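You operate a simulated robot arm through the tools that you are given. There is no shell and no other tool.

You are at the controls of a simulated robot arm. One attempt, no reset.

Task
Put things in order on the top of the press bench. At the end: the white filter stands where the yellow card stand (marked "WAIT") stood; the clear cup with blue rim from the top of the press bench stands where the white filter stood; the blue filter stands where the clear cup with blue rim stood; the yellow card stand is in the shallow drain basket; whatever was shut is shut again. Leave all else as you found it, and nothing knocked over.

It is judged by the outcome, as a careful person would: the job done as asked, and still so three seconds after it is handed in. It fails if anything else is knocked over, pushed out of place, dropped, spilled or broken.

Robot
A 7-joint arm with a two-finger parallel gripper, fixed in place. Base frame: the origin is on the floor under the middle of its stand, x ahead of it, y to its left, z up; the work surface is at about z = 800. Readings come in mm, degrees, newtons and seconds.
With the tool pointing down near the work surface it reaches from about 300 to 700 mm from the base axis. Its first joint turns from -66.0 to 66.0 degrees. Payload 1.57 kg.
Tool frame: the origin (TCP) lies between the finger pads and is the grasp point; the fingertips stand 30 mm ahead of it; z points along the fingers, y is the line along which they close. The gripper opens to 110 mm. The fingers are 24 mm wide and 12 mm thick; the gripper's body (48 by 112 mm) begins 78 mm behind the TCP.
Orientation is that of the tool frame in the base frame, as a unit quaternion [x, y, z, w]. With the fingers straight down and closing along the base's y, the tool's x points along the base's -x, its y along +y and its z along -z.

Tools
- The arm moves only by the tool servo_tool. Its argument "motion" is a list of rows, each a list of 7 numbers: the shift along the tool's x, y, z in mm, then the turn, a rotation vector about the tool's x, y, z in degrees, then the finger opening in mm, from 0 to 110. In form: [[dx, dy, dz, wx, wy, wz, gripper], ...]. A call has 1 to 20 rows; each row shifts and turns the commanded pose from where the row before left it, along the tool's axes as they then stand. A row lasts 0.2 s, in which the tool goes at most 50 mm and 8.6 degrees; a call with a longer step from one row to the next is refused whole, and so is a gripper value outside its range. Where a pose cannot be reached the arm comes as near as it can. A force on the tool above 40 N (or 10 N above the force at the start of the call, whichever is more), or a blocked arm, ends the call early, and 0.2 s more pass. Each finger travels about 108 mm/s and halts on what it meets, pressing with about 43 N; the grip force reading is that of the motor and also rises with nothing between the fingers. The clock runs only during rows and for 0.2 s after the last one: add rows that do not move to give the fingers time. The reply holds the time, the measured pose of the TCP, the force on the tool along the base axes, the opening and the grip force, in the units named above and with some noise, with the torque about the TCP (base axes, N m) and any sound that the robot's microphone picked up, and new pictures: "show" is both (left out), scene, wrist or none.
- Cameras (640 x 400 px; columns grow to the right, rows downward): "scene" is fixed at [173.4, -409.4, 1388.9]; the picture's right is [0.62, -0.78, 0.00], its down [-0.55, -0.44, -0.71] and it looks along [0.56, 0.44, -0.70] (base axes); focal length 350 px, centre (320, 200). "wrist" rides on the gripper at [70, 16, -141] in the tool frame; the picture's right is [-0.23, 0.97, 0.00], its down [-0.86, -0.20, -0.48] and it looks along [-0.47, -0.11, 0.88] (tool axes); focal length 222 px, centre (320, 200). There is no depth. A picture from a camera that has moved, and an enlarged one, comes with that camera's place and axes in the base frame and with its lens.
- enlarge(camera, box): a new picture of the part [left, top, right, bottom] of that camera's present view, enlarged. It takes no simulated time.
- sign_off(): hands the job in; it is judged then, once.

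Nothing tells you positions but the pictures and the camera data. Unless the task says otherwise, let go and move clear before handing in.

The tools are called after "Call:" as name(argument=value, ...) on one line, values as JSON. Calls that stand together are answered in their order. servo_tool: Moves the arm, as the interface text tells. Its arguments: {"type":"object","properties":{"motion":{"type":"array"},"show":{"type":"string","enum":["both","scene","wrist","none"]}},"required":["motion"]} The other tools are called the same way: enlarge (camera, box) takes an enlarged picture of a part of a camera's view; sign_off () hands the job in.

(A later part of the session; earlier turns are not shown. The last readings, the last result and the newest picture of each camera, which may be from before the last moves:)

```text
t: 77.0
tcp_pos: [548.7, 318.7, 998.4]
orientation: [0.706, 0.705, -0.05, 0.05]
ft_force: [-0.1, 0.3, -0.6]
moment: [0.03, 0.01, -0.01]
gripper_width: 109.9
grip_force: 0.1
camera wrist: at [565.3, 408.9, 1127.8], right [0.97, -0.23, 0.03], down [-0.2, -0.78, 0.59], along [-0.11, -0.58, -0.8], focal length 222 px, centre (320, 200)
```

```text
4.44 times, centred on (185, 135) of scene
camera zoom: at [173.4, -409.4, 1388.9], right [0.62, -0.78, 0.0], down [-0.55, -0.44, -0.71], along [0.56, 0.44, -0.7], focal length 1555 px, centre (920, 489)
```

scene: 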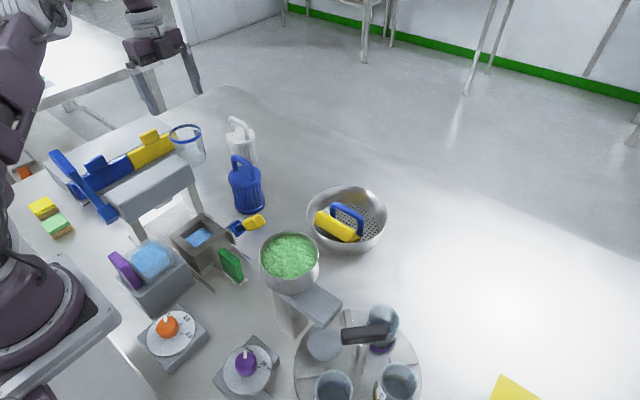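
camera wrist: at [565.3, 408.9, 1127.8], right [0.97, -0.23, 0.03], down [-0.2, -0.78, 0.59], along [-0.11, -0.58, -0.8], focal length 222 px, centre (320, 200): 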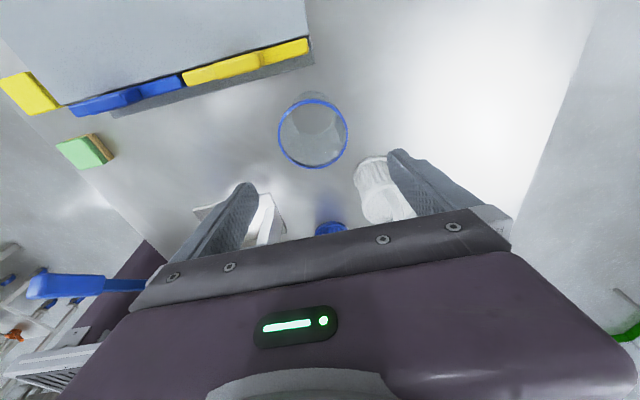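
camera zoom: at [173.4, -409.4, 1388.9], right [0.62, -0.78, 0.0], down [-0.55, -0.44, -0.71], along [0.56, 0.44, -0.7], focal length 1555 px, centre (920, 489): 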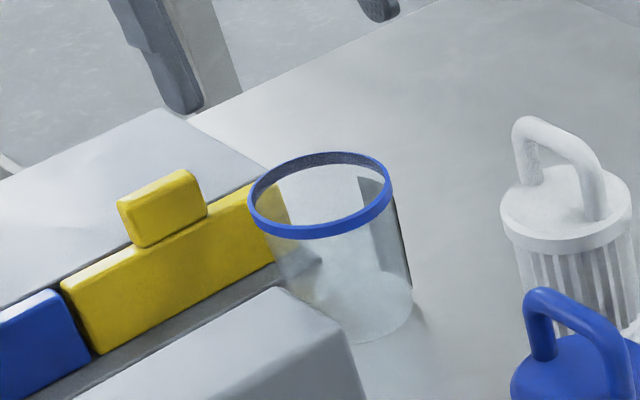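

The cup's rim is about 78 mm wide, centred near (545.5, 324) with its top around z 885. It tapers downward, so I'll grip it at the blue rim. I centre over it and descend partway.

Call:
servo_tool(motion=[[4.5, -1, 19.6, 0, 0, 0, 110], [4.5, -1, 19.6, 0, 0, 0, 110], [4.5, -1, 19.6, 0, 0, 0, 110], [0, 0, 0, 0, 0, 0, 110]])

Call:
enlarge(camera="wrist", box=[200, 60, 440, 240])

Call:
enlarge(camera="scene", box=[130, 70, 240, 180])

```text
t: 78.0
tcp_pos: [546.6, 324.5, 937.6]
orientation: [0.705, 0.706, -0.049, 0.05]
ft_force: [0.1, -0.5, 0.4]
moment: [0.01, 0.0, 0.04]
gripper_width: 110.0
grip_force: 0.0
camera wrist: at [562.0, 413.5, 1067.8], right [0.97, -0.22, 0.03], down [-0.2, -0.78, 0.59], along [-0.11, -0.58, -0.8], focal length 222 px, centre (320, 200)
```

scene: 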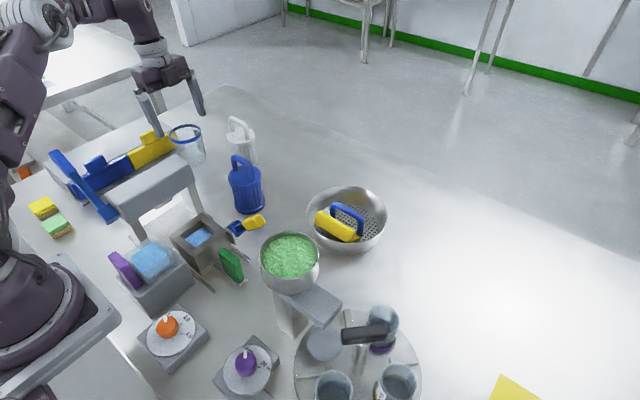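
wrist: 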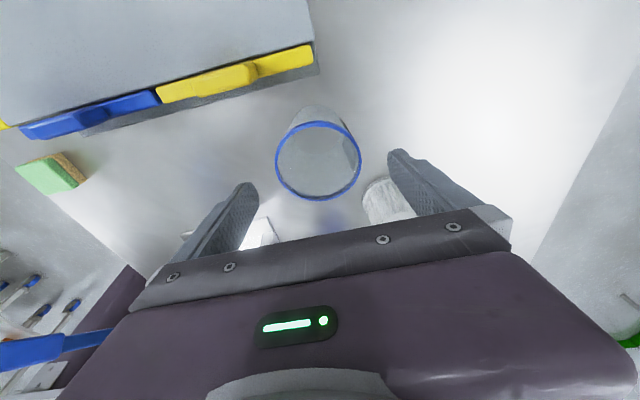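

```text
2.22 times, centred on (320, 150) of wrist
camera zoom: at [562.0, 413.5, 1067.8], right [0.97, -0.22, 0.03], down [-0.2, -0.78, 0.59], along [-0.11, -0.58, -0.8], focal length 494 px, centre (320, 311)
```

zoom: 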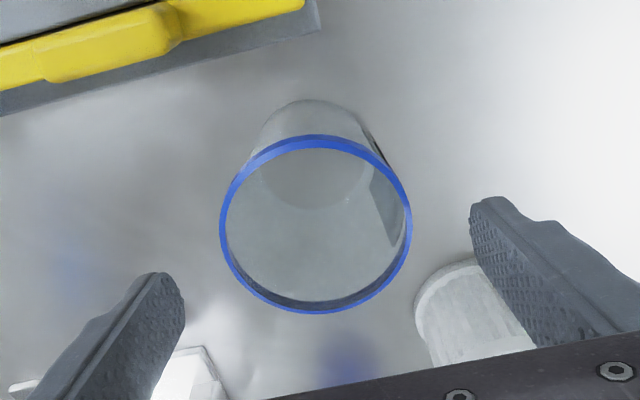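

```text
3.64 times, centred on (185, 125) of scene
camera zoom: at [173.4, -409.4, 1388.9], right [0.62, -0.78, 0.0], down [-0.55, -0.44, -0.71], along [0.56, 0.44, -0.7], focal length 1272 px, centre (811, 473)
```

zoom: 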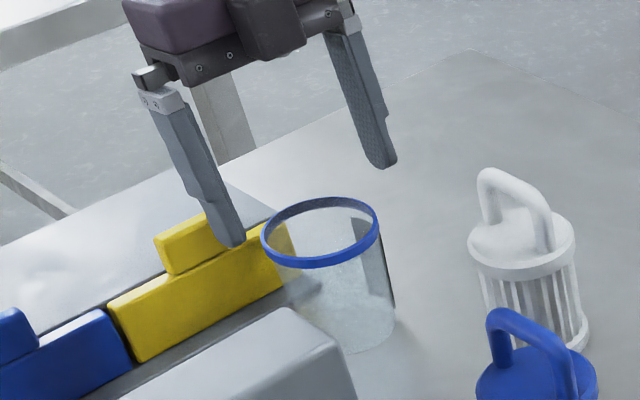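

Well centred. I descend so the finger pads straddle the blue rim.

Call:
servo_tool(motion=[[2.5, -0.3, 17.7, 0, 0, 0, 110], [2.5, -0.3, 17.7, 0, 0, 0, 110], [2.5, -0.3, 17.7, 0, 0, 0, 110], [0, 0, 0, 0, 0, 0, 110]])

Call:
enlarge(camera="wrist", box=[200, 60, 440, 240])

Call:
enlarge(camera="scene", box=[130, 70, 240, 180])

```text
t: 79.0
tcp_pos: [545.4, 325.7, 882.8]
orientation: [0.705, 0.706, -0.049, 0.049]
ft_force: [-1.0, -0.8, -0.1]
moment: [-0.03, -0.05, -0.04]
gripper_width: 110.0
grip_force: 0.1
camera wrist: at [560.8, 414.5, 1013.5], right [0.97, -0.23, 0.03], down [-0.2, -0.78, 0.59], along [-0.11, -0.58, -0.8], focal length 222 px, centre (320, 200)
```

scene: 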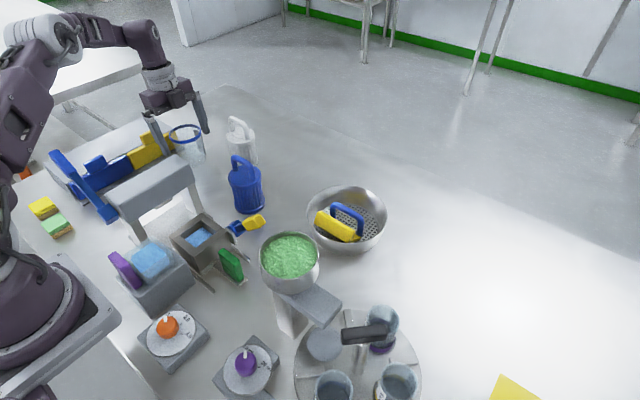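
wrist: 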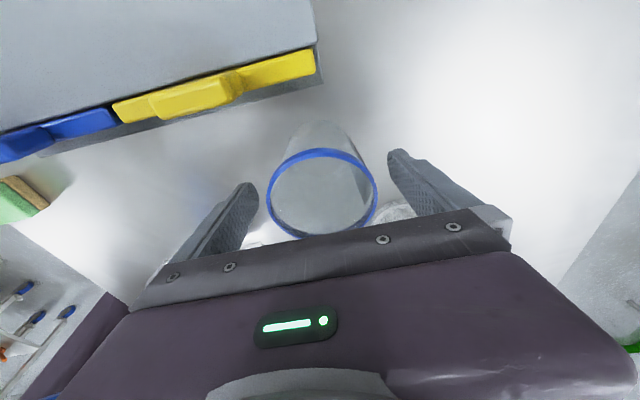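

```text
2.22 times, centred on (320, 150) of wrist
camera zoom: at [560.8, 414.5, 1013.5], right [0.97, -0.23, 0.03], down [-0.2, -0.78, 0.59], along [-0.11, -0.58, -0.8], focal length 494 px, centre (320, 311)
```

zoom: 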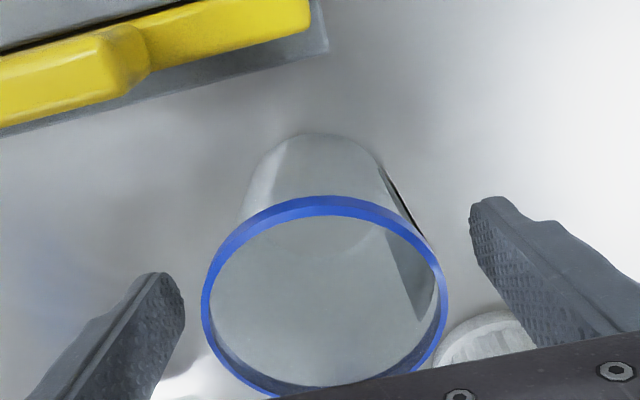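

```text
3.64 times, centred on (185, 125) of scene
camera zoom: at [173.4, -409.4, 1388.9], right [0.62, -0.78, 0.0], down [-0.55, -0.44, -0.71], along [0.56, 0.44, -0.7], focal length 1272 px, centre (811, 473)
```

zoom: 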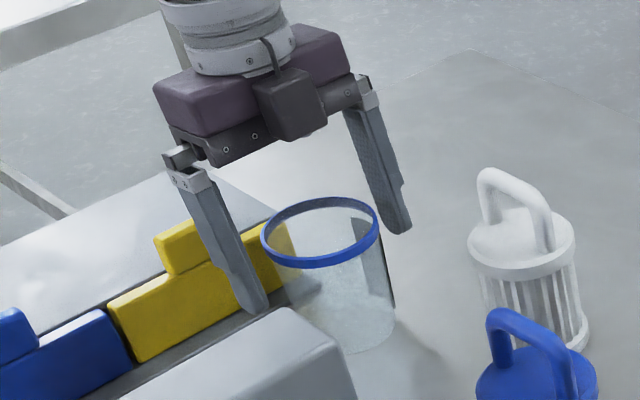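

The rim centre coincides with the grasp point. I close gently.

Call:
servo_tool(motion=[[0, 0, 0, 0, 0, 0, 95], [0, 0, 0, 0, 0, 0, 84], [0, 0, 0, 0, 0, 0, 74], [0, 0, 0, 0, 0, 0, 66], [0, 0, 0, 0, 0, 0, 60], [0, 0, 0, 0, 0, 0, 60]])

Call:
enlarge(camera="wrist", box=[200, 60, 440, 240])

Call:
enlarge(camera="scene", box=[130, 70, 240, 180])

```text
t: 80.4
tcp_pos: [544.9, 324.2, 884.6]
orientation: [0.705, 0.706, -0.049, 0.05]
ft_force: [0.1, 0.3, 0.5]
moment: [-0.03, 0.04, 0.02]
gripper_width: 70.9
grip_force: 43.5
camera wrist: at [560.9, 414.5, 1013.9], right [0.97, -0.23, 0.03], down [-0.2, -0.78, 0.59], along [-0.11, -0.58, -0.8], focal length 222 px, centre (320, 200)
```

scene: 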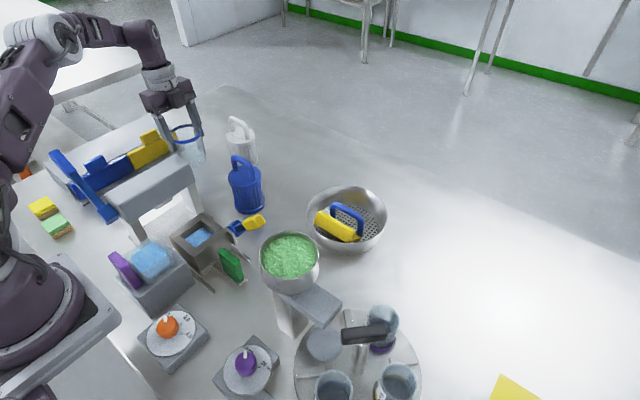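
wrist: 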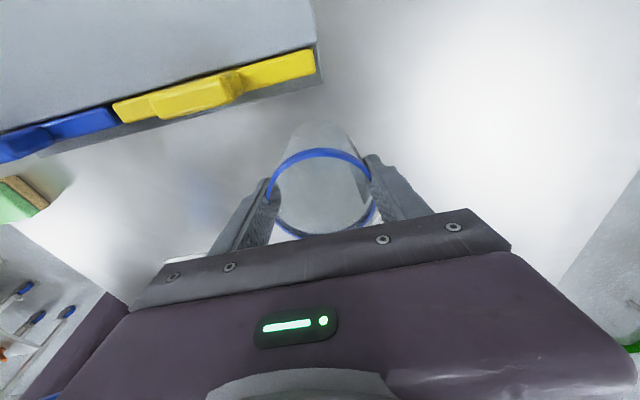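

```text
2.22 times, centred on (320, 150) of wrist
camera zoom: at [560.9, 414.5, 1013.9], right [0.97, -0.23, 0.03], down [-0.2, -0.78, 0.59], along [-0.11, -0.58, -0.8], focal length 494 px, centre (320, 311)
```

zoom: 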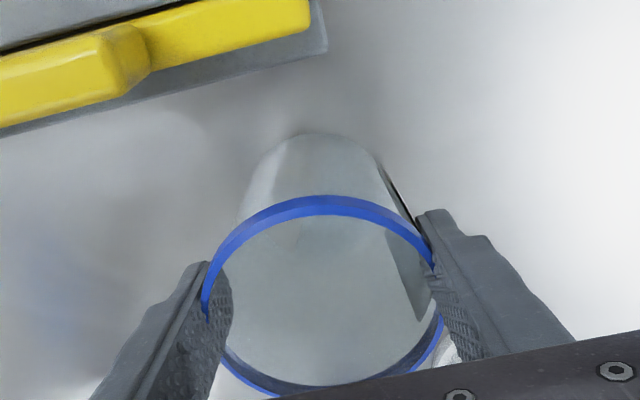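

```text
3.64 times, centred on (185, 125) of scene
camera zoom: at [173.4, -409.4, 1388.9], right [0.62, -0.78, 0.0], down [-0.55, -0.44, -0.71], along [0.56, 0.44, -0.7], focal length 1272 px, centre (811, 473)
```

zoom: 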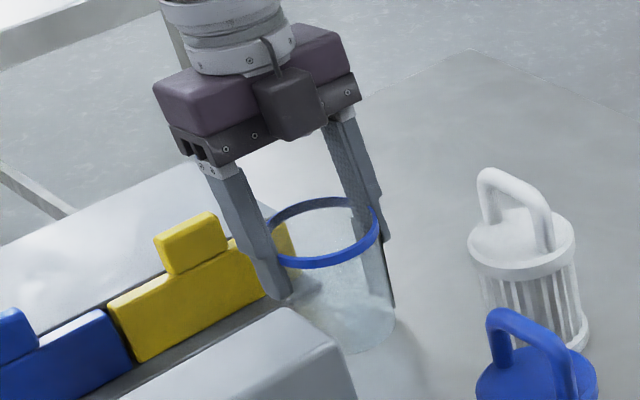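

Held at 70.9 mm with full grip force. I lift slowly as a test.

Call:
servo_tool(motion=[[-0.4, 0, -3, 0, 0, 0, 55], [-0.55, 0, -4, 0, 0, 0, 55], [-0.7, 0, -5, 0, 0, 0, 55], [-0.7, 0, -5, 0, 0, 0, 55], [0, 0, 0, 0, 0, 0, 55]])

Call:
enlarge(camera="scene", box=[130, 70, 240, 180])

Call:
enlarge(camera="wrist", box=[200, 60, 440, 240])

```text
t: 81.6
tcp_pos: [544.5, 324.9, 901.6]
orientation: [0.705, 0.706, -0.049, 0.05]
ft_force: [0.4, 0.1, -1.3]
moment: [-0.02, -0.01, 0.03]
gripper_width: 70.8
grip_force: 42.8
camera wrist: at [560.6, 414.3, 1031.1], right [0.97, -0.22, 0.03], down [-0.2, -0.78, 0.59], along [-0.11, -0.58, -0.8], focal length 222 px, centre (320, 200)
```

scene: 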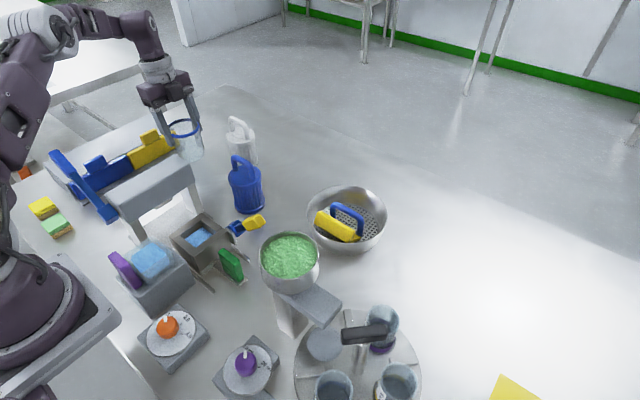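
wrist: 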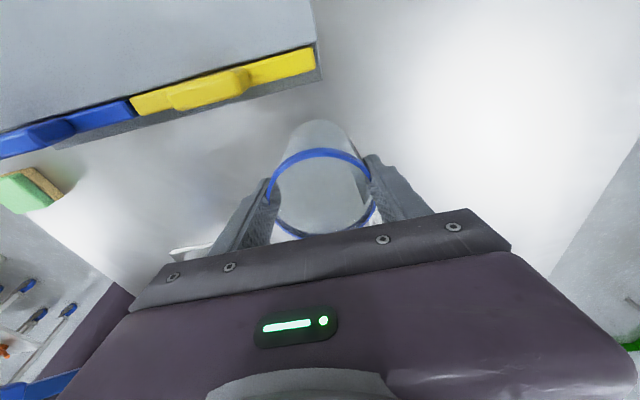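

```text
3.64 times, centred on (185, 125) of scene
camera zoom: at [173.4, -409.4, 1388.9], right [0.62, -0.78, 0.0], down [-0.55, -0.44, -0.71], along [0.56, 0.44, -0.7], focal length 1272 px, centre (811, 473)
```

zoom: 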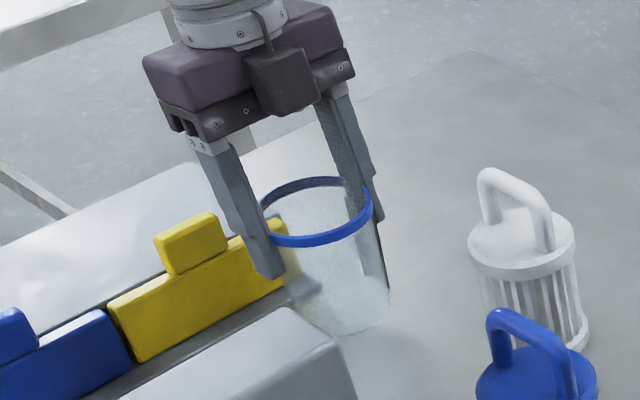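

```text
2.22 times, centred on (320, 150) of wrist
camera zoom: at [560.6, 414.3, 1031.1], right [0.97, -0.22, 0.03], down [-0.2, -0.78, 0.59], along [-0.11, -0.58, -0.8], focal length 494 px, centre (320, 311)
```

zoom: 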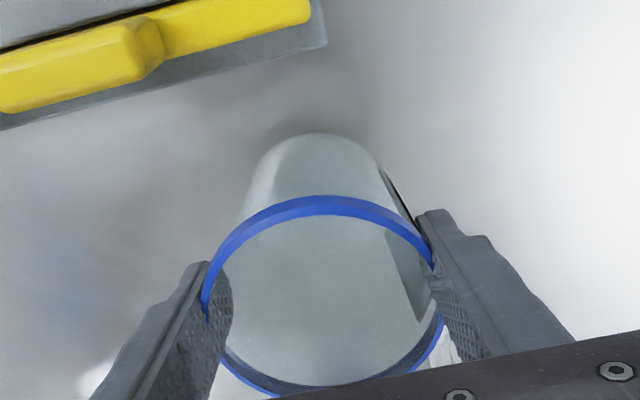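

The cup is in hand and clear. I raise it inward to z≈1045 and carry it over the filters.

Call:
servo_tool(motion=[[-3.75, -1.1, -14.2, 0, 0, 0, 55], [-3.75, -1.1, -14.2, 0, 0, 0, 55], [-3.75, -1.1, -14.2, 0, 0, 0, 55], [-3.75, -1.1, -14.2, 0, 0, 0, 55], [-7.9, -4, -16, 0, 0, 0, 55], [-7.9, -4, -16, 0, 0, 0, 55], [-7.9, -4, -16, 0, 0, 0, 55], [-7.9, -4, -16, 0, 0, 0, 55], [-7.9, -4, -16, 0, 0, 0, 55], [-15, 1.5, 2.1, 0, 0, 0, 55], [-23.5, 2.5, 3.3, 0, 0, 0, 55], [-23.5, 2.5, 3.3, 0, 0, 0, 55], [-23.5, 2.5, 3.3, 0, 0, 0, 55], [-23.5, 2.5, 3.3, 0, 0, 0, 55], [-23.5, 2.5, 3.3, 0, 0, 0, 55], [-23.5, 2.5, 3.3, 0, 0, 0, 55], [-23.5, 2.5, 3.3, 0, 0, 0, 55], [-10, 1, 1.4, 0, 0, 0, 55], [0, 0, 0, 0, 0, 0, 55]])

```text
t: 85.6
tcp_pos: [541.1, 98.8, 1044.6]
orientation: [0.706, 0.705, -0.049, 0.05]
ft_force: [-0.1, -0.4, 0.7]
moment: [0.0, 0.0, 0.01]
gripper_width: 70.6
grip_force: 43.4
camera wrist: at [557.0, 187.8, 1174.3], right [0.97, -0.23, 0.03], down [-0.2, -0.78, 0.59], along [-0.11, -0.58, -0.8], focal length 222 px, centre (320, 200)
```

scene: 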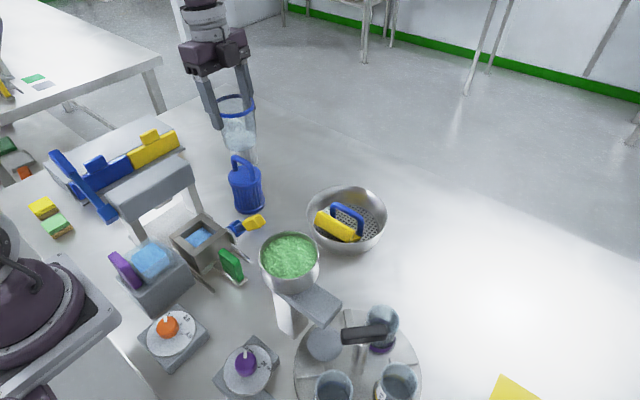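
wrist: 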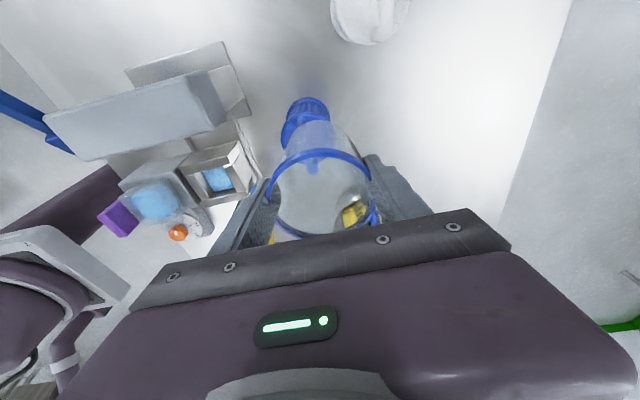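

The cup is well held and upright. I continue over the basket toward the white filter's old spot.

Call:
servo_tool(motion=[[-12, 0.8, 1.7, 0, 0, 0, 55], [-20, 1.3, 2.8, 0, 0, 0, 55], [-24.75, 1.7, 3.5, 0, 0, 0, 55], [-24.75, 1.7, 3.5, 0, 0, 0, 55], [-24.75, 1.7, 3.5, 0, 0, 0, 55], [-24.75, 1.7, 3.5, 0, 0, 0, 55], [-24.75, 1.7, 3.5, 0, 0, 0, 55], [-24.75, 1.7, 3.5, 0, 0, 0, 55], [-24.75, 1.7, 3.5, 0, 0, 0, 55], [-24.75, 1.7, 3.5, 0, 0, 0, 55], [-24.75, 1.7, 3.5, 0, 0, 0, 55], [-24.75, 1.7, 3.5, 0, 0, 0, 55], [-15, 1, 2.1, 0, 0, 0, 55], [0, 0, 0, 0, 0, 0, 55]])

```text
t: 88.6
tcp_pos: [559.5, -199.5, 1045.1]
orientation: [0.706, 0.705, -0.049, 0.049]
ft_force: [-0.1, 0.0, -1.4]
moment: [0.0, -0.03, 0.05]
gripper_width: 70.5
grip_force: 43.2
camera wrist: at [576.3, -110.9, 1174.0], right [0.97, -0.23, 0.03], down [-0.2, -0.78, 0.59], along [-0.11, -0.58, -0.8], focal length 222 px, centre (320, 200)
```

scene: 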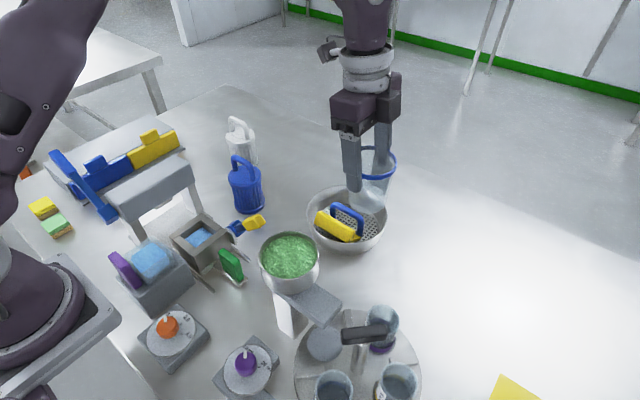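
wrist: 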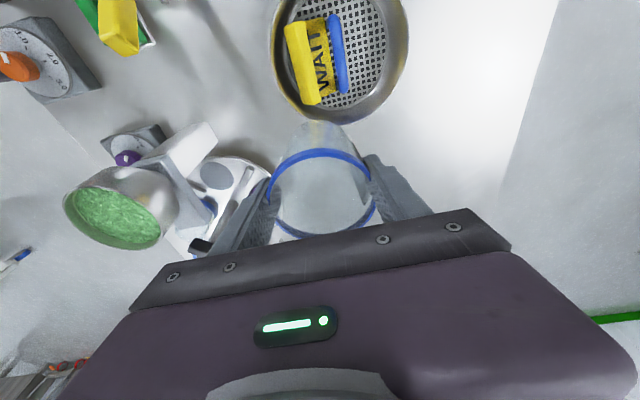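

Call:
servo_tool(motion=[[-12, 1.6, 8, 0, 0, 0, 55], [-20, 2.6, 13.75, 0, 0, 0, 55], [-20, 2.6, 13.75, 0, 0, 0, 55], [-20, 2.6, 13.75, 0, 0, 0, 55], [-20, 2.6, 13.75, 0, 0, 0, 55], [-20, 2.6, 13.75, 0, 0, 0, 55], [-8, 1, 5.75, 0, 0, 0, 55], [-7.8, 1.4, 16.3, 0, 0, 0, 55], [-7.8, 1.4, 16.3, 0, 0, 0, 55], [-7.8, 1.4, 16.3, 0, 0, 0, 55], [-7.8, 1.4, 16.3, 0, 0, 0, 55], [-7.8, 1.4, 16.3, 0, 0, 0, 55], [0, 0, 0, 0, 0, 0, 55]])

Call:
enlarge(camera="scene", box=[380, 190, 540, 330])

```text
t: 91.4
tcp_pos: [582.7, -380.2, 903.9]
orientation: [0.706, 0.705, -0.049, 0.05]
ft_force: [-1.1, 0.4, 0.2]
moment: [0.0, 0.01, -0.02]
gripper_width: 70.6
grip_force: 43.0
camera wrist: at [598.5, -290.9, 1033.9], right [0.97, -0.23, 0.03], down [-0.2, -0.78, 0.59], along [-0.11, -0.58, -0.8], focal length 222 px, centre (320, 200)
```

scene: 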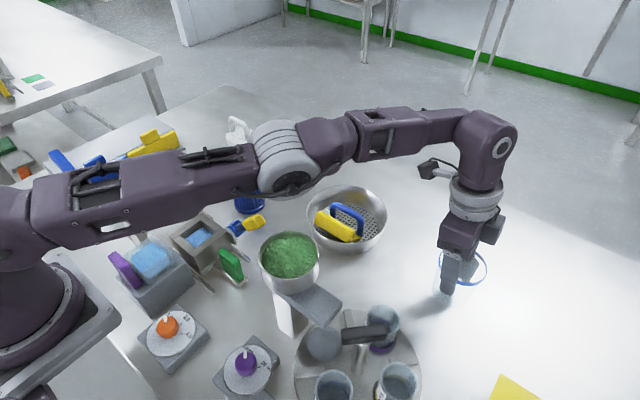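
wrist: 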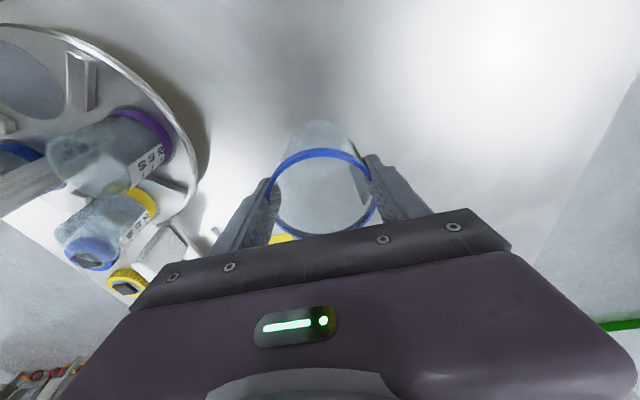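

```text
2.86 times, centred on (460, 260) of scene
camera zoom: at [173.4, -409.4, 1388.9], right [0.62, -0.78, 0.0], down [-0.55, -0.44, -0.71], along [0.56, 0.44, -0.7], focal length 1000 px, centre (-80, 29)
```

zoom: 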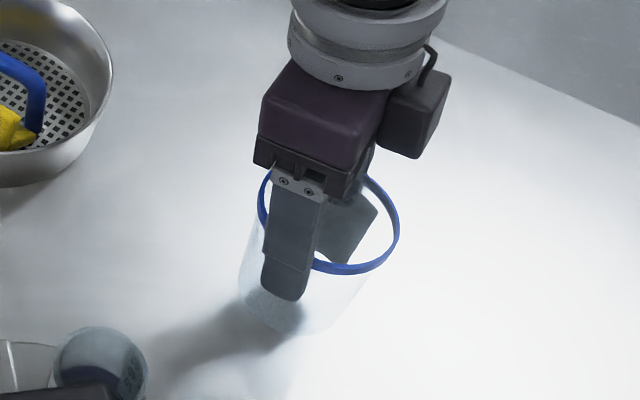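

I lower the last 20 mm gradually until it touches.

Call:
servo_tool(motion=[[0.7, 0, 4.95, 0, 0, 0, 55], [0.7, 0, 4.95, 0, 0, 0, 55], [0.56, 0, 4, 0, 0, 0, 55], [0.28, 0, 2, 0, 0, 0, 55], [0, 0, 0, 0, 0, 0, 55]], show="none")

Call:
servo_tool(motion=[[0.14, 0, 1, 0, 0, 0, 55], [0.14, 0, 1, 0, 0, 0, 55], [0, 0, 0, 0, 0, 0, 55]], show="scene")

```text
t: 92.6
tcp_pos: [583.1, -380.3, 888.8]
orientation: [0.705, 0.705, -0.05, 0.05]
ft_force: [-0.8, 1.3, -0.4]
moment: [-0.02, 0.03, 0.0]
gripper_width: 70.4
grip_force: 42.9
```

```text
t: 93.4
tcp_pos: [583.2, -379.7, 886.8]
orientation: [0.706, 0.705, -0.049, 0.05]
ft_force: [-0.5, -0.3, -0.6]
moment: [0.0, 0.01, 0.03]
gripper_width: 70.4
grip_force: 42.8
```

scene: 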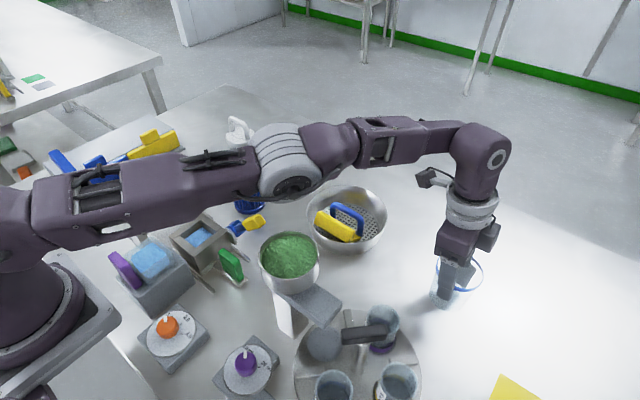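

Call:
servo_tool(motion=[[0.14, 0, 1, 0, 0, 0, 55], [0, 0, 0, 0, 0, 0, 55]], show="none")

Call:
servo_tool(motion=[[0.14, 0, 1, 0, 0, 0, 55], [0, 0, 0, 0, 0, 0, 55]], show="none")

Call:
servo_tool(motion=[[0.14, 0, 1, 0, 0, 0, 55], [0, 0, 0, 0, 0, 0, 55]], show="none")

```text
t: 94.0
tcp_pos: [583.2, -379.9, 884.5]
orientation: [0.706, 0.705, -0.049, 0.049]
ft_force: [0.5, -0.2, -0.3]
moment: [-0.01, -0.02, -0.02]
gripper_width: 70.5
grip_force: 43.5
```

```text
t: 94.6
tcp_pos: [583.7, -379.9, 884.1]
orientation: [0.706, 0.705, -0.05, 0.049]
ft_force: [0.6, 0.5, 2.4]
moment: [0.06, 0.06, -0.01]
gripper_width: 70.4
grip_force: 42.8
```

```text
t: 95.2
tcp_pos: [583.3, -381.5, 884.2]
orientation: [0.706, 0.705, -0.05, 0.05]
ft_force: [0.9, 1.9, 15.2]
moment: [0.21, 0.17, -0.02]
gripper_width: 70.6
grip_force: 42.5
```

The cup is standing on the bench. I relieve the pressure slightly, open fully, and rise along the tool axis.

Call:
servo_tool(motion=[[-0.14, 0, -1, 0, 0, 0, 55], [0, 0, 0, 0, 0, 0, 75], [0, 0, 0, 0, 0, 0, 95], [0, 0, 0, 0, 0, 0, 110], [0, 0, 0, 0, 0, 0, 110]])

Call:
enlarge(camera="wrist", box=[200, 60, 440, 240])

```text
t: 96.4
tcp_pos: [581.6, -381.2, 883.2]
orientation: [0.706, 0.705, -0.049, 0.049]
ft_force: [0.0, 0.2, -0.3]
moment: [-0.01, 0.02, 0.01]
gripper_width: 110.0
grip_force: 0.0
camera wrist: at [598.8, -290.7, 1013.4], right [0.97, -0.23, 0.03], down [-0.2, -0.78, 0.59], along [-0.11, -0.58, -0.8], focal length 222 px, centre (320, 200)
```

scene: 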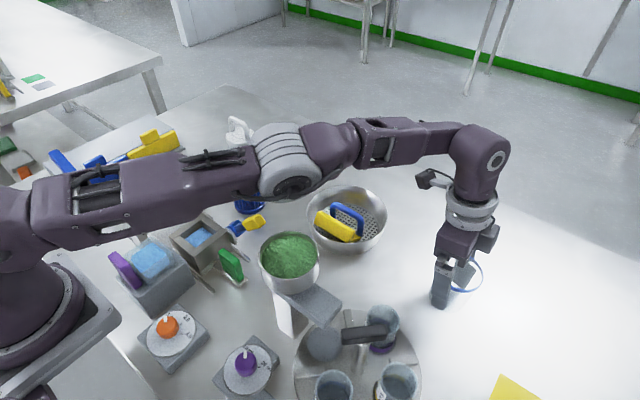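
wrist: 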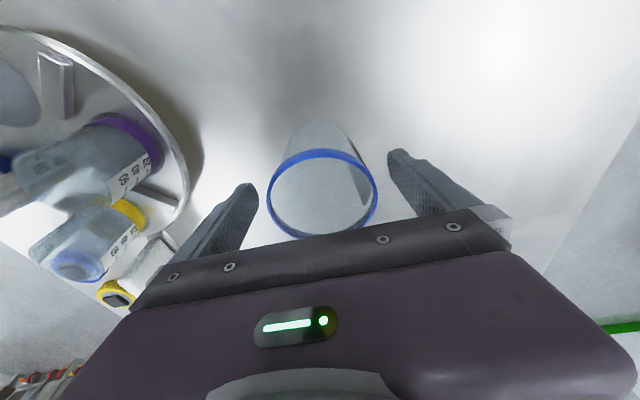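

```text
2.22 times, centred on (320, 150) of wrist
camera zoom: at [598.8, -290.7, 1013.4], right [0.97, -0.23, 0.03], down [-0.2, -0.78, 0.59], along [-0.11, -0.58, -0.8], focal length 494 px, centre (320, 311)
```

zoom: 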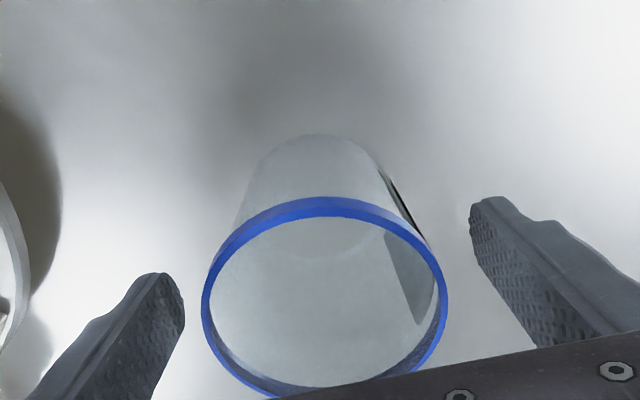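

The cup stands upright on the white filter's former spot. I lift out and head back toward the blue filter, straightening the tool.

Call:
servo_tool(motion=[[0, 0, -15, 0, 0, 0, 110], [0, 0, -30, 0, 0, 0, 110], [10, 0, -25, 0, 0, 0, 110], [40, -3, -10, 0, 0, 0, 100], [45, -5, -10, 0, 0, 0, 80], [45, -5, -10, 0, 0, 0, 50], [45, -5, 0, 0, 4, 0, 50], [45, -5, 0, 0, 4, 0, 50], [45, -5, 0, 0, 0, 0, 50], [45, -5, 0, 0, 0, 0, 50], [45, -5, 0, 0, 0, 0, 50], [45, -5, 0, 0, 0, 0, 50], [0, 0, 0, 0, 0, 0, 50]])

Call:
enlarge(camera="scene", box=[380, 190, 540, 330])

Call:
enlarge(camera="scene", box=[130, 90, 290, 230])

```text
t: 99.2
tcp_pos: [538.5, 43.3, 954.0]
orientation: [0.707, 0.707, 0.0, 0.0]
ft_force: [0.7, 0.0, 1.4]
moment: [-0.01, 0.0, 0.03]
gripper_width: 50.3
grip_force: 0.1
camera wrist: at [555.2, 112.6, 1095.6], right [0.97, -0.23, 0.0], down [-0.2, -0.86, 0.48], along [-0.11, -0.47, -0.88], focal length 222 px, centre (320, 200)
```

scene: 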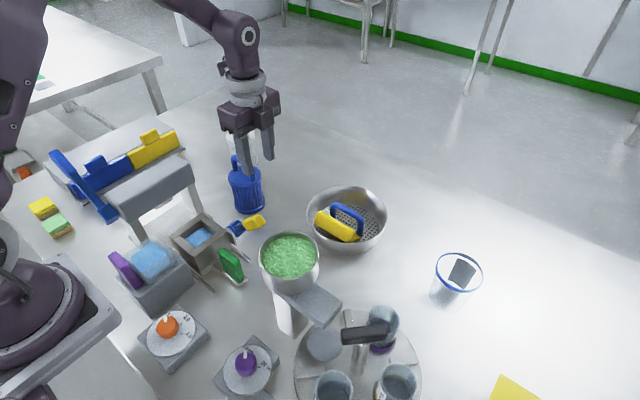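
wrist: 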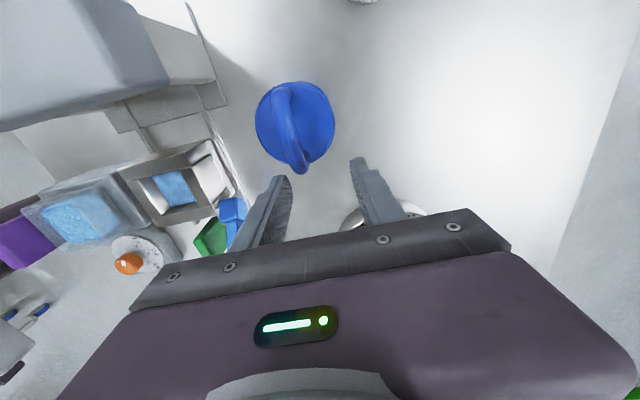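

```text
2.86 times, centred on (460, 260) of scene
camera zoom: at [173.4, -409.4, 1388.9], right [0.62, -0.78, 0.0], down [-0.55, -0.44, -0.71], along [0.56, 0.44, -0.7], focal length 1000 px, centre (-80, 29)
```

zoom: 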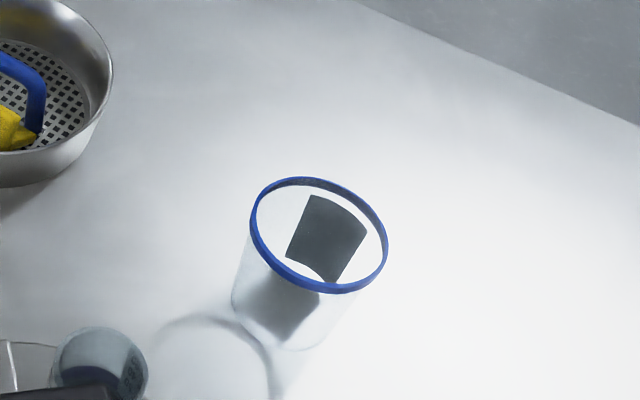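

```text
2.86 times, centred on (210, 160) of scene
camera zoom: at [173.4, -409.4, 1388.9], right [0.62, -0.78, 0.0], down [-0.55, -0.44, -0.71], along [0.56, 0.44, -0.7], focal length 1000 px, centre (634, 314)
```

zoom: 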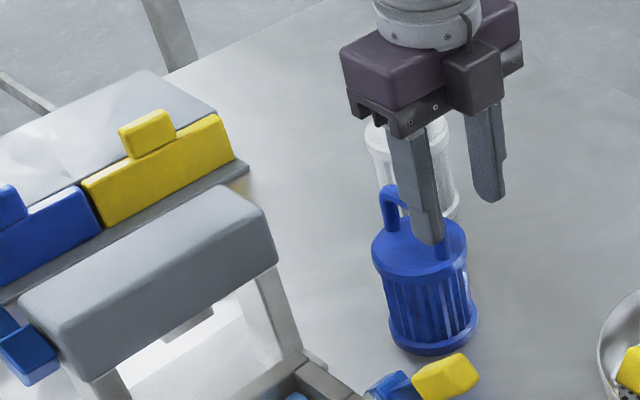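

The cup stands upright in place. I'm now near the blue filter; I zoom in to locate its handle bar precisely.

Call:
enlarge(camera="wrist", box=[220, 60, 420, 220])

```text
2.50 times, centred on (320, 140) of wrist
camera zoom: at [555.2, 112.6, 1095.6], right [0.97, -0.23, 0.0], down [-0.2, -0.86, 0.48], along [-0.11, -0.47, -0.88], focal length 555 px, centre (320, 350)
```

zoom: 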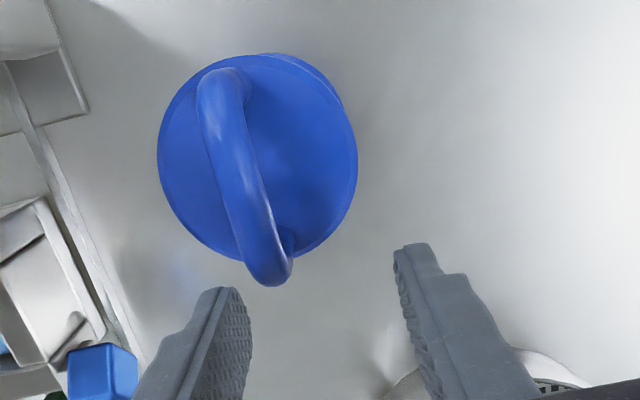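

The bar runs along y, centred at about (526.7, 84). I rise a little, move over it, and descend around it.

Call:
servo_tool(motion=[[0, 0, -30, 0, 0, 0, 50], [20, -6, 0, 0, 0, 2, 50], [20.5, -6, 0, 0, 0, 0, 50], [0, 0, 0, 0, 0, 0, 50]])

Call:
enlarge(camera="wrist", box=[220, 60, 420, 220])

```text
t: 100.2
tcp_pos: [527.9, 83.3, 984.7]
orientation: [0.719, 0.695, 0.0, 0.0]
ft_force: [-0.6, -0.1, -0.2]
moment: [-0.02, -0.02, -0.02]
gripper_width: 50.3
grip_force: 0.2
camera wrist: at [547.2, 153.1, 1125.2], right [0.97, -0.26, 0.0], down [-0.23, -0.85, 0.48], along [-0.12, -0.46, -0.88], focal length 222 px, centre (320, 200)
```

scene: 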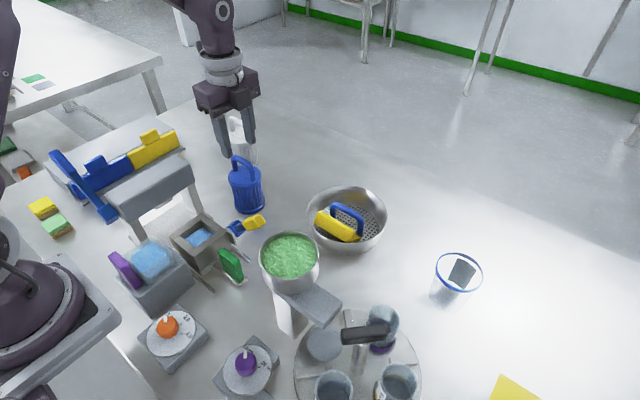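
wrist: 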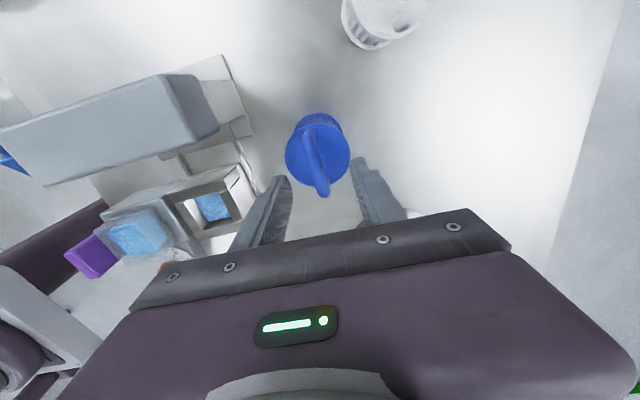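

```text
2.50 times, centred on (320, 140) of wrist
camera zoom: at [547.2, 153.1, 1125.2], right [0.97, -0.26, 0.0], down [-0.23, -0.85, 0.48], along [-0.12, -0.46, -0.88], focal length 555 px, centre (320, 350)
```

zoom: 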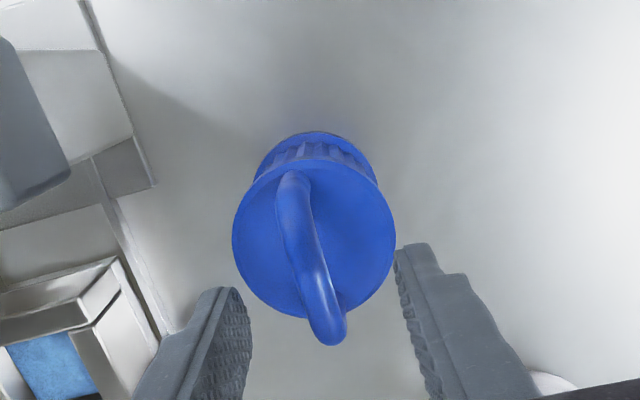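

Call:
servo_tool(motion=[[1.5, -0.3, 17.2, 0, 0, 0, 50], [1, -0.2, 17.2, 0, 0, 0, 50], [0, 0, 17.2, 0, 0, 0, 50], [0, 0, 0, 0, 0, 0, 50]])

Call:
enlarge(camera="wrist", box=[220, 60, 420, 220])

Call:
enlarge(camera="scene", box=[180, 90, 300, 220])

```text
t: 101.2
tcp_pos: [528.7, 86.2, 932.3]
orientation: [0.719, 0.695, 0.001, 0.0]
ft_force: [-0.1, 0.2, 0.0]
moment: [-0.03, -0.01, 0.0]
gripper_width: 50.4
grip_force: 0.1
camera wrist: at [546.8, 155.0, 1073.0], right [0.97, -0.26, 0.0], down [-0.23, -0.85, 0.48], along [-0.12, -0.46, -0.88], focal length 222 px, centre (320, 200)
```

scene: 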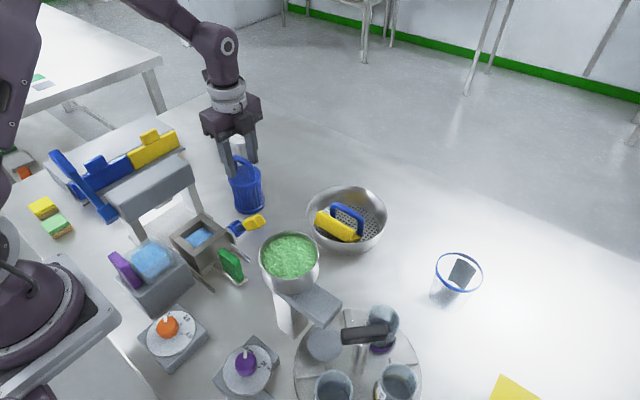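
wrist: 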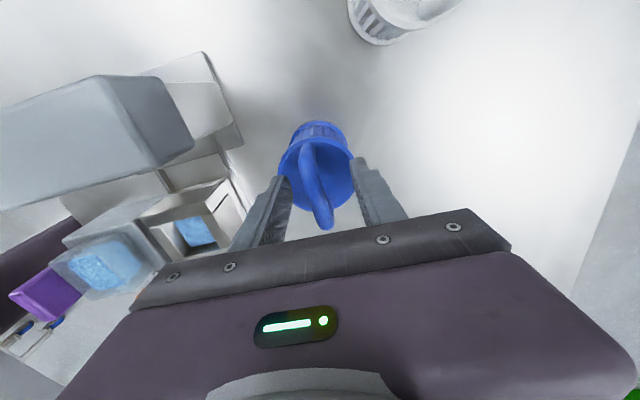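

```text
2.50 times, centred on (320, 140) of wrist
camera zoom: at [546.8, 155.0, 1073.0], right [0.97, -0.26, 0.0], down [-0.23, -0.85, 0.48], along [-0.12, -0.46, -0.88], focal length 555 px, centre (320, 350)
```

zoom: 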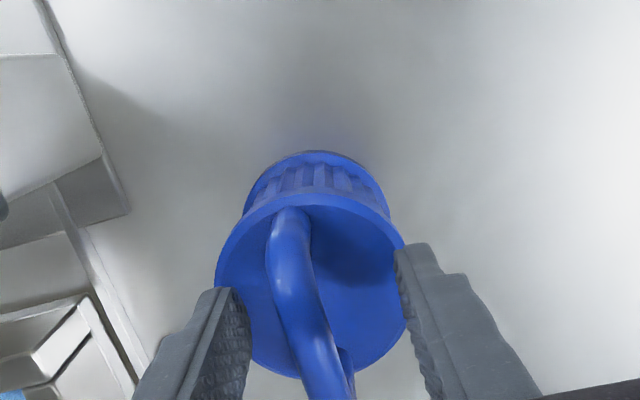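

```text
3.08 times, centred on (240, 155) of scene
camera zoom: at [173.4, -409.4, 1388.9], right [0.62, -0.78, 0.0], down [-0.55, -0.44, -0.71], along [0.56, 0.44, -0.7], focal length 1076 px, centre (566, 338)
```

zoom: 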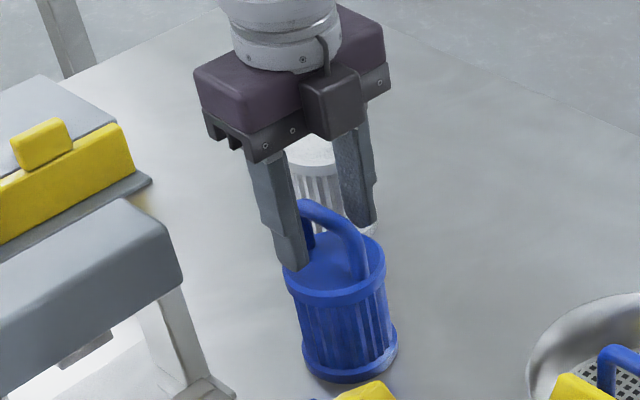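

Call:
servo_tool(motion=[[0, -1.3, 0, 0, 0, 0, 40], [0, 0, 0, 0, 0, 0, 20], [0, 0, 0, 0, 0, 0, 0], [0, 0, 0, 0, 0, 0, 0], [0, 0, 0, 0, 0, 0, 0]], show="scene")

Call:
servo_tool(motion=[[0, 0, -3, 0, 0, 0, 0], [0, 0, -4, 0, 0, 0, 0], [0, 0, -5, 0, 0, 0, 0], [0, 0, -5, 0, 0, 0, 0], [0, 0, 0, 0, 0, 0, 0]])

Call:
enlarge(camera="scene", box=[180, 90, 300, 220])

```text
t: 102.4
tcp_pos: [526.7, 85.9, 933.0]
orientation: [0.719, 0.695, 0.0, 0.0]
ft_force: [-0.7, 0.4, 0.3]
moment: [0.04, 0.01, 0.03]
gripper_width: 12.3
grip_force: 29.5
```

scene: 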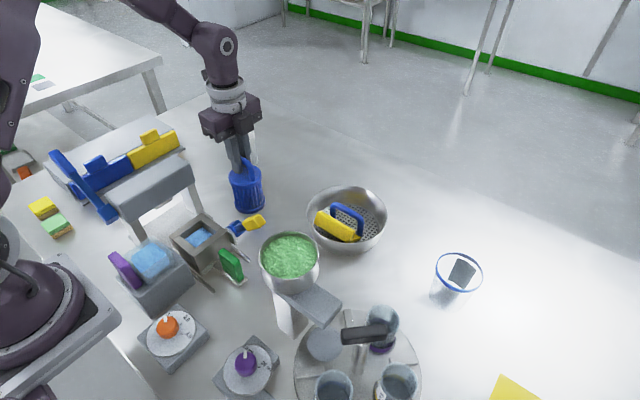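

```text
t: 103.6
tcp_pos: [527.4, 85.7, 949.0]
orientation: [0.719, 0.695, 0.0, 0.0]
ft_force: [1.2, 0.3, -2.4]
moment: [-0.01, -0.02, 0.02]
gripper_width: 12.2
grip_force: 29.4
camera wrist: at [545.5, 154.7, 1089.8], right [0.97, -0.26, 0.0], down [-0.23, -0.85, 0.48], along [-0.13, -0.46, -0.88], focal length 222 px, centre (320, 200)
```

scene: 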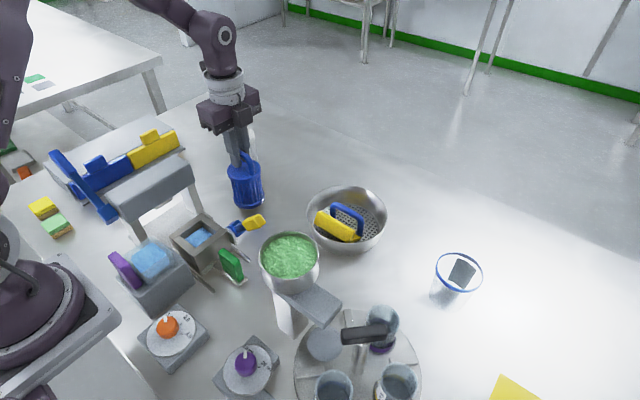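
wrist: 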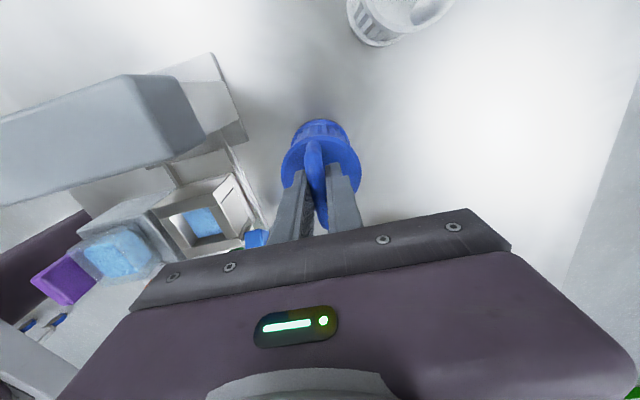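

```text
3.08 times, centred on (240, 155) of scene
camera zoom: at [173.4, -409.4, 1388.9], right [0.62, -0.78, 0.0], down [-0.55, -0.44, -0.71], along [0.56, 0.44, -0.7], focal length 1076 px, centre (566, 338)
```

zoom: 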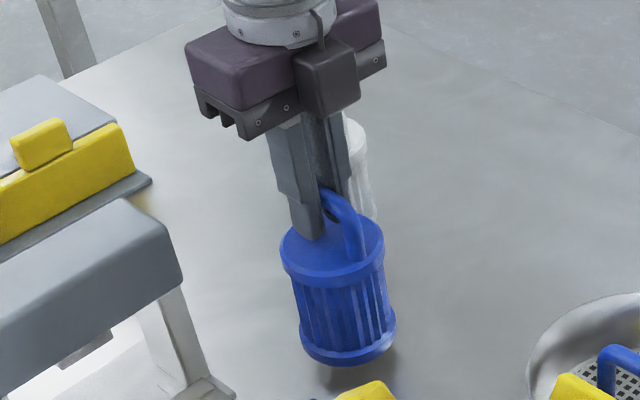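

The blue filter is lifted (about 2.4 N). I raise it and carry it to the cup's former place, keeping clear of the white filter.

Call:
servo_tool(motion=[[0, 0, -12, 0, 0, 0, 0], [0, 0, -18, 0, 0, 0, 0], [0, 0, -20, 0, 0, 0, 0], [12, -1.5, 0, 0, 0, 0, 0], [20, -2.3, 0, 0, 0, 0, 0], [22, -2.3, 0, 0, 0, 0, 0], [22, -2.3, 0, 0, 0, 0, 0], [22, -0.8, 0, 0, 0, 0, 0], [22, 1, 0, 0, 0, 0, 0], [22, 3.5, 0, 0, 0, 0, 0], [22, 4.2, 0, 0, 0, 0, 0], [22, 4.2, 0, 0, 0, 0, 0], [22, 4.2, 0, 0, 0, 0, 0], [18, 4.2, 0, 0, 0, 0, 0], [13, 2, 0, 0, 0, 0, 0], [0, 0, 0, 0, 0, 0, 0]])

Call:
enlarge(camera="scene", box=[120, 50, 280, 190])

Call:
enlarge(camera="wrist", box=[180, 20, 420, 220])

```text
t: 107.0
tcp_pos: [549.0, 323.3, 1000.4]
orientation: [0.719, 0.695, 0.0, 0.0]
ft_force: [0.3, 0.9, -2.0]
moment: [0.02, 0.02, -0.01]
gripper_width: 12.4
grip_force: 29.2
camera wrist: at [566.9, 393.2, 1141.0], right [0.97, -0.26, 0.0], down [-0.23, -0.85, 0.48], along [-0.13, -0.46, -0.88], focal length 222 px, centre (320, 200)
```

scene: 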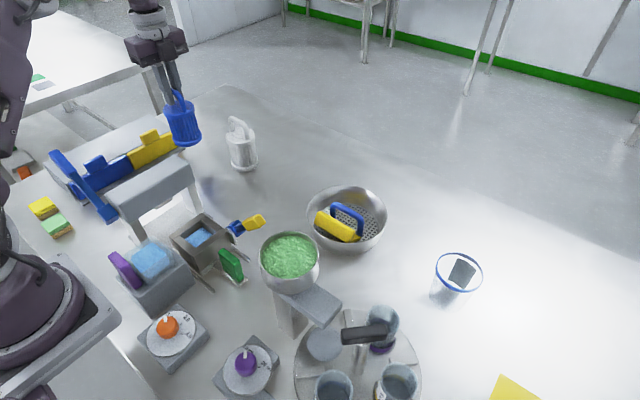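
wrist: 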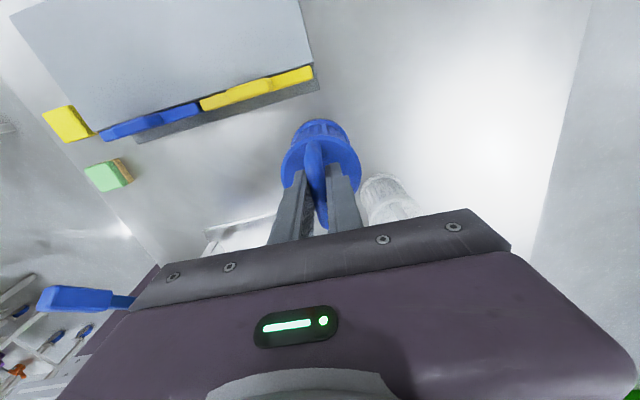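

```text
2.86 times, centred on (200, 120) of scene
camera zoom: at [173.5, -409.4, 1388.9], right [0.62, -0.78, 0.0], down [-0.55, -0.44, -0.71], along [0.56, 0.44, -0.7], focal length 1000 px, centre (663, 429)
```

zoom: 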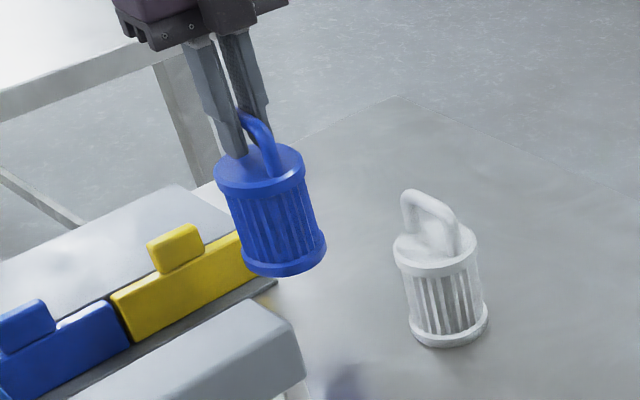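

```text
2.00 times, centred on (300, 120) of wrist
camera zoom: at [566.9, 393.2, 1141.0], right [0.97, -0.26, 0.0], down [-0.23, -0.85, 0.48], along [-0.13, -0.46, -0.88], focal length 444 px, centre (360, 360)
```

zoom: 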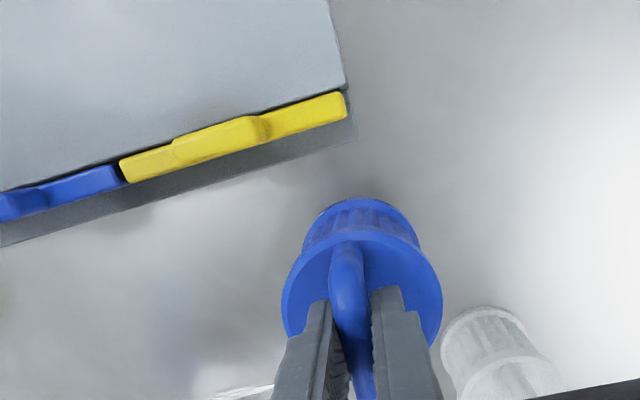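

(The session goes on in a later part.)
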